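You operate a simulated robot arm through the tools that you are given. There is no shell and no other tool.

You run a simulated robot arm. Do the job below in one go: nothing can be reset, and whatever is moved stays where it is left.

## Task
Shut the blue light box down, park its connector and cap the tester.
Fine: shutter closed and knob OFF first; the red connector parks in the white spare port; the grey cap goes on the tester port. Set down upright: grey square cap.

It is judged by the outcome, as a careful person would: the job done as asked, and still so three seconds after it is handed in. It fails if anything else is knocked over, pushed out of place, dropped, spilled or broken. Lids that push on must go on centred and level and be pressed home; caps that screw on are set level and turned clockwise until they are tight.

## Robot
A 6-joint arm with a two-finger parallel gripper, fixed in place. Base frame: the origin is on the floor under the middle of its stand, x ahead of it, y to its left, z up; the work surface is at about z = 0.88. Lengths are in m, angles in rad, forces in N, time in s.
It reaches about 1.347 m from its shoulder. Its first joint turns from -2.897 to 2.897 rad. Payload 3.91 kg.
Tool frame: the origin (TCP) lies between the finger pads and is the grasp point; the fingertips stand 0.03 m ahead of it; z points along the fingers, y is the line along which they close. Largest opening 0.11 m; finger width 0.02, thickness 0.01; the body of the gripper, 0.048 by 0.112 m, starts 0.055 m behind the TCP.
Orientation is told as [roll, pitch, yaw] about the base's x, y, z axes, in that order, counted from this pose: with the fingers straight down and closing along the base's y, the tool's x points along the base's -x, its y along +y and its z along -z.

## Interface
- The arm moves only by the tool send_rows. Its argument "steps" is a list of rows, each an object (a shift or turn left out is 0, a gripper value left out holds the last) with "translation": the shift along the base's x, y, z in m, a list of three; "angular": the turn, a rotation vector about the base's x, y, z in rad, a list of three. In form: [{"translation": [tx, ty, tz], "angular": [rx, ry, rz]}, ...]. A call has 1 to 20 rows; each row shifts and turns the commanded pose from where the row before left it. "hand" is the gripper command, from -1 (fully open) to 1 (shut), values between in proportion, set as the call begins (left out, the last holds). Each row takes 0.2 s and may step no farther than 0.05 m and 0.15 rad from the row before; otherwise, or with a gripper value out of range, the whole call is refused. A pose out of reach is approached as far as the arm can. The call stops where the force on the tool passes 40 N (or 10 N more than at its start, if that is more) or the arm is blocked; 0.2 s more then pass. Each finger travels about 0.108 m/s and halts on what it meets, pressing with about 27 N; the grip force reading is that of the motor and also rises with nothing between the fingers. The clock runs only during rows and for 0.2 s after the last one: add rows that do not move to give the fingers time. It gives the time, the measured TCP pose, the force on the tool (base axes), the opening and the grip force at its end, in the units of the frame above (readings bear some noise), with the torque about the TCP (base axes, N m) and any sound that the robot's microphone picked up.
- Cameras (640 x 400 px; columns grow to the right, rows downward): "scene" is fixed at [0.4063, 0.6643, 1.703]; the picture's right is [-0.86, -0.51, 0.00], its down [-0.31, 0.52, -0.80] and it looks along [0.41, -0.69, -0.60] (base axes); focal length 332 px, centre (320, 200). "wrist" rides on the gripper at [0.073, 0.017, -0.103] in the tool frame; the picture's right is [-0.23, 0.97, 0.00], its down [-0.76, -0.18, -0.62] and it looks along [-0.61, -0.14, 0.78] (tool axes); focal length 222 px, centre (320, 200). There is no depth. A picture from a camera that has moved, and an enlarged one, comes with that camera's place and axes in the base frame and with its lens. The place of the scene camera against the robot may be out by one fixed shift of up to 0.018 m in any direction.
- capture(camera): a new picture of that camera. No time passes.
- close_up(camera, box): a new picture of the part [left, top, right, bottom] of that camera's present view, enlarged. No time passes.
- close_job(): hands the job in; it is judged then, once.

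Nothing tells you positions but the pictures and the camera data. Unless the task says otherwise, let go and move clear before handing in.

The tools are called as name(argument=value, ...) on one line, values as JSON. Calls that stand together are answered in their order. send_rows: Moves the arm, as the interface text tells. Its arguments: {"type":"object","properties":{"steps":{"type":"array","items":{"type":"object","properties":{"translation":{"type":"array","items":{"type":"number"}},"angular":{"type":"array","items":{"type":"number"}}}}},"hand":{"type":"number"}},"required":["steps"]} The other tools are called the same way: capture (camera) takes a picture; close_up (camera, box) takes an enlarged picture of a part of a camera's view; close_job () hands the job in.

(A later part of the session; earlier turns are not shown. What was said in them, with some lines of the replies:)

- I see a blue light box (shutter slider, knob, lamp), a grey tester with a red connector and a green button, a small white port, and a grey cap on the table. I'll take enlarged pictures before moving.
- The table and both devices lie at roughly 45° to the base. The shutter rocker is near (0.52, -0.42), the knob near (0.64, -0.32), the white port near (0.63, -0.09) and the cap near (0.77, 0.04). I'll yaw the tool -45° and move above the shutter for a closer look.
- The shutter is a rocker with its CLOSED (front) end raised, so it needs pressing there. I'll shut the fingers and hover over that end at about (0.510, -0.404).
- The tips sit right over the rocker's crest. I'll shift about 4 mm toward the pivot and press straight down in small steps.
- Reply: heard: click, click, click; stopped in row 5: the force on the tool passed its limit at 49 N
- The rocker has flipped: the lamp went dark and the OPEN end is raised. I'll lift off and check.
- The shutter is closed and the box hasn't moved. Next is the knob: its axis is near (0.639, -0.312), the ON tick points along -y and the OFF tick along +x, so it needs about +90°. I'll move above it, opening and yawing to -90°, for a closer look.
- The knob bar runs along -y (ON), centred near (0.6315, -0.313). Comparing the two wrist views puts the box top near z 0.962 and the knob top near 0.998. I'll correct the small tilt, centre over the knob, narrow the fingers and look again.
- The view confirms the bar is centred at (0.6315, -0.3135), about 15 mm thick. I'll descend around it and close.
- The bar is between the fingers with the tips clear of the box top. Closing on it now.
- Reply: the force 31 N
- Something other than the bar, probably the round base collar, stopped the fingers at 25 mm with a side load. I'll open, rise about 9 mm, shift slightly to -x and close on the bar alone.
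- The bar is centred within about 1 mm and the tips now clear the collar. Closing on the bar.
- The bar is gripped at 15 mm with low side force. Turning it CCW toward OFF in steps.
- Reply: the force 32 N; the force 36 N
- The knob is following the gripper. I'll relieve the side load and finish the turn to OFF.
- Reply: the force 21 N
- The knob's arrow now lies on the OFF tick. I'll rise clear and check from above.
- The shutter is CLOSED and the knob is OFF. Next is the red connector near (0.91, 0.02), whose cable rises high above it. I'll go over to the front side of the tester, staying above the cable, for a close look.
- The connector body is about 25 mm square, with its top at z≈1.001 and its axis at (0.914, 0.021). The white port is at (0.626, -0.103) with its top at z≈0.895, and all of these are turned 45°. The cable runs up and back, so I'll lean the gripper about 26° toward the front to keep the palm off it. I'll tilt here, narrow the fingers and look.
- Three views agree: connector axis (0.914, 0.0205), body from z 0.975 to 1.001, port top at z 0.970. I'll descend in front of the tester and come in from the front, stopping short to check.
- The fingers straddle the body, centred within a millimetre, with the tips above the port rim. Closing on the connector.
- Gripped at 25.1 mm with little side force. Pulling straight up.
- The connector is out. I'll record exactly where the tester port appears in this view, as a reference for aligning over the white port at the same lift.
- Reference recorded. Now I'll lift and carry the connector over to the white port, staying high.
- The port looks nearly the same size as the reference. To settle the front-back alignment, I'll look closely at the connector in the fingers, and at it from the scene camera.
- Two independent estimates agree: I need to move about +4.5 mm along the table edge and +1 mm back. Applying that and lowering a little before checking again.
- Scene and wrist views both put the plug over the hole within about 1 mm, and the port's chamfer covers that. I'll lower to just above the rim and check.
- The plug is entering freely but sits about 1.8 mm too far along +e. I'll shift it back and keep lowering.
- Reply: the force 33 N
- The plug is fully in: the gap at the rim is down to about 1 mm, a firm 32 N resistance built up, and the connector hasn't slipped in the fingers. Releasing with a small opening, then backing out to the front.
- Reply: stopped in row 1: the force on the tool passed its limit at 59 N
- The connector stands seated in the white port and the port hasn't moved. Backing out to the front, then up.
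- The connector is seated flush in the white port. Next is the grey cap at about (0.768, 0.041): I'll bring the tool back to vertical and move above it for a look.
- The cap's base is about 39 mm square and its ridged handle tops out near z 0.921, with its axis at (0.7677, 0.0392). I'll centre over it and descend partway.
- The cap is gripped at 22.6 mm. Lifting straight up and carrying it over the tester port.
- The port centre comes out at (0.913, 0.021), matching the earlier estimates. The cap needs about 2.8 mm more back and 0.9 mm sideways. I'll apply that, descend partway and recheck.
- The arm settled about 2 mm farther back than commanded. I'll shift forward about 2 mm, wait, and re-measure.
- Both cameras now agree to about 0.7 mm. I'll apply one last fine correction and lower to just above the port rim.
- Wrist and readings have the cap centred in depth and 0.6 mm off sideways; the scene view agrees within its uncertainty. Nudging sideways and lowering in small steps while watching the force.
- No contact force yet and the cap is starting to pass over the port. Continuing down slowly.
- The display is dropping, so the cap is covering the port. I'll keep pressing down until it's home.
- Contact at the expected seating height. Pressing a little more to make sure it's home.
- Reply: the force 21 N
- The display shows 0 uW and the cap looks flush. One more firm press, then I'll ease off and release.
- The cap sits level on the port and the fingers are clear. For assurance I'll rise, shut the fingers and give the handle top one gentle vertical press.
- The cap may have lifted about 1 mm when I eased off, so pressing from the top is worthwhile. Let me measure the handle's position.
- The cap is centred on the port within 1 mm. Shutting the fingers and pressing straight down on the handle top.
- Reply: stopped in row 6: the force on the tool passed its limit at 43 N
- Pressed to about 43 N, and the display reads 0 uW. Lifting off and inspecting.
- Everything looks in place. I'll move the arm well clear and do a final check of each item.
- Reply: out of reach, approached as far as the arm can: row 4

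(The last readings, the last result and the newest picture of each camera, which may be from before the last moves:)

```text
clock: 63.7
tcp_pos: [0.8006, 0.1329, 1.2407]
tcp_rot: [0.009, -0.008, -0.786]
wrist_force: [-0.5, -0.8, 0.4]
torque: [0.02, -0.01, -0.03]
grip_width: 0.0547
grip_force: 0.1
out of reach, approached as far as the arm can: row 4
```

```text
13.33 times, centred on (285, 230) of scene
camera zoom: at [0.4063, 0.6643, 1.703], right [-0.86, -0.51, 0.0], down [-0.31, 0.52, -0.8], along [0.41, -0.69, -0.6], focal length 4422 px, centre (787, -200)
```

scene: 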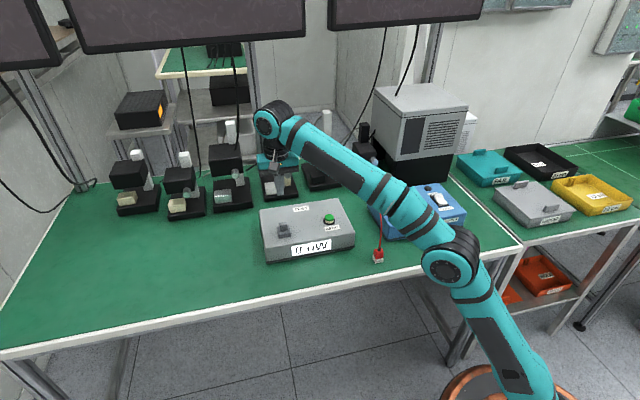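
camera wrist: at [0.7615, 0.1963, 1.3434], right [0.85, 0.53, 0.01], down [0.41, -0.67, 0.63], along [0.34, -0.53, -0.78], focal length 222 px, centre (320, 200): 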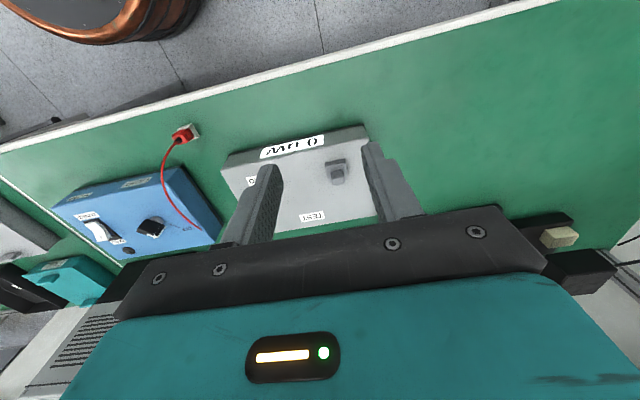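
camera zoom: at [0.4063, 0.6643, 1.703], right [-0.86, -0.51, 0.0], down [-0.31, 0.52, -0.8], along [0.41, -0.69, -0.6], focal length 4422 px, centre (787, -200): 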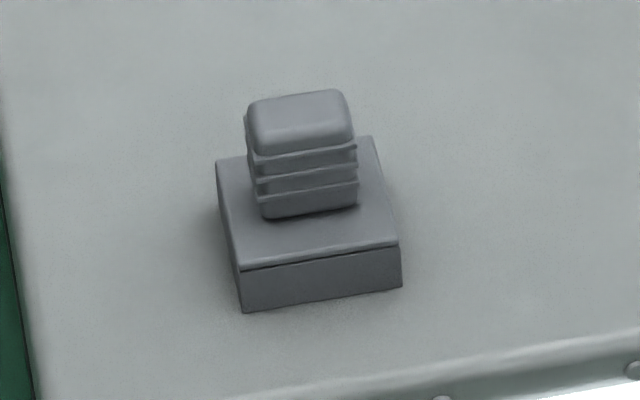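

The job is done as asked, and the arm is clear of everything:
- **Light box:** the shutter is CLOSED, the knob points to OFF and the lamp is dark.
- **Red connector:** it is seated flush in the white spare port.
- **Grey cap:** it is upright, centred and pressed home on the tester port, and the display reads 0 uW.

Both boxes and the white port are where they started. I'm handing in now.

close_job()

```text
The job is handed in.
```

I've handed the job in, and the last pictures showed everything as asked.

- **Light box:** I closed the shutter first, then turned the knob to OFF. The lamp is dark.
- **Red connector:** it is out of the tester and seated flush in the white spare port.
- **Grey cap:** it stands upright and level on the tester port, centred to within about 1 mm. I pressed it home from above, and the tester reads 0 uW.

Nothing was knocked over or dropped, and both boxes and the white port are where they started. The force limit stopped the arm three times: pressing the shutter, letting go of the connector, and the last press on the cap. I saw no damage or shift after any of them. The fingers are open and the arm is clear of the work.
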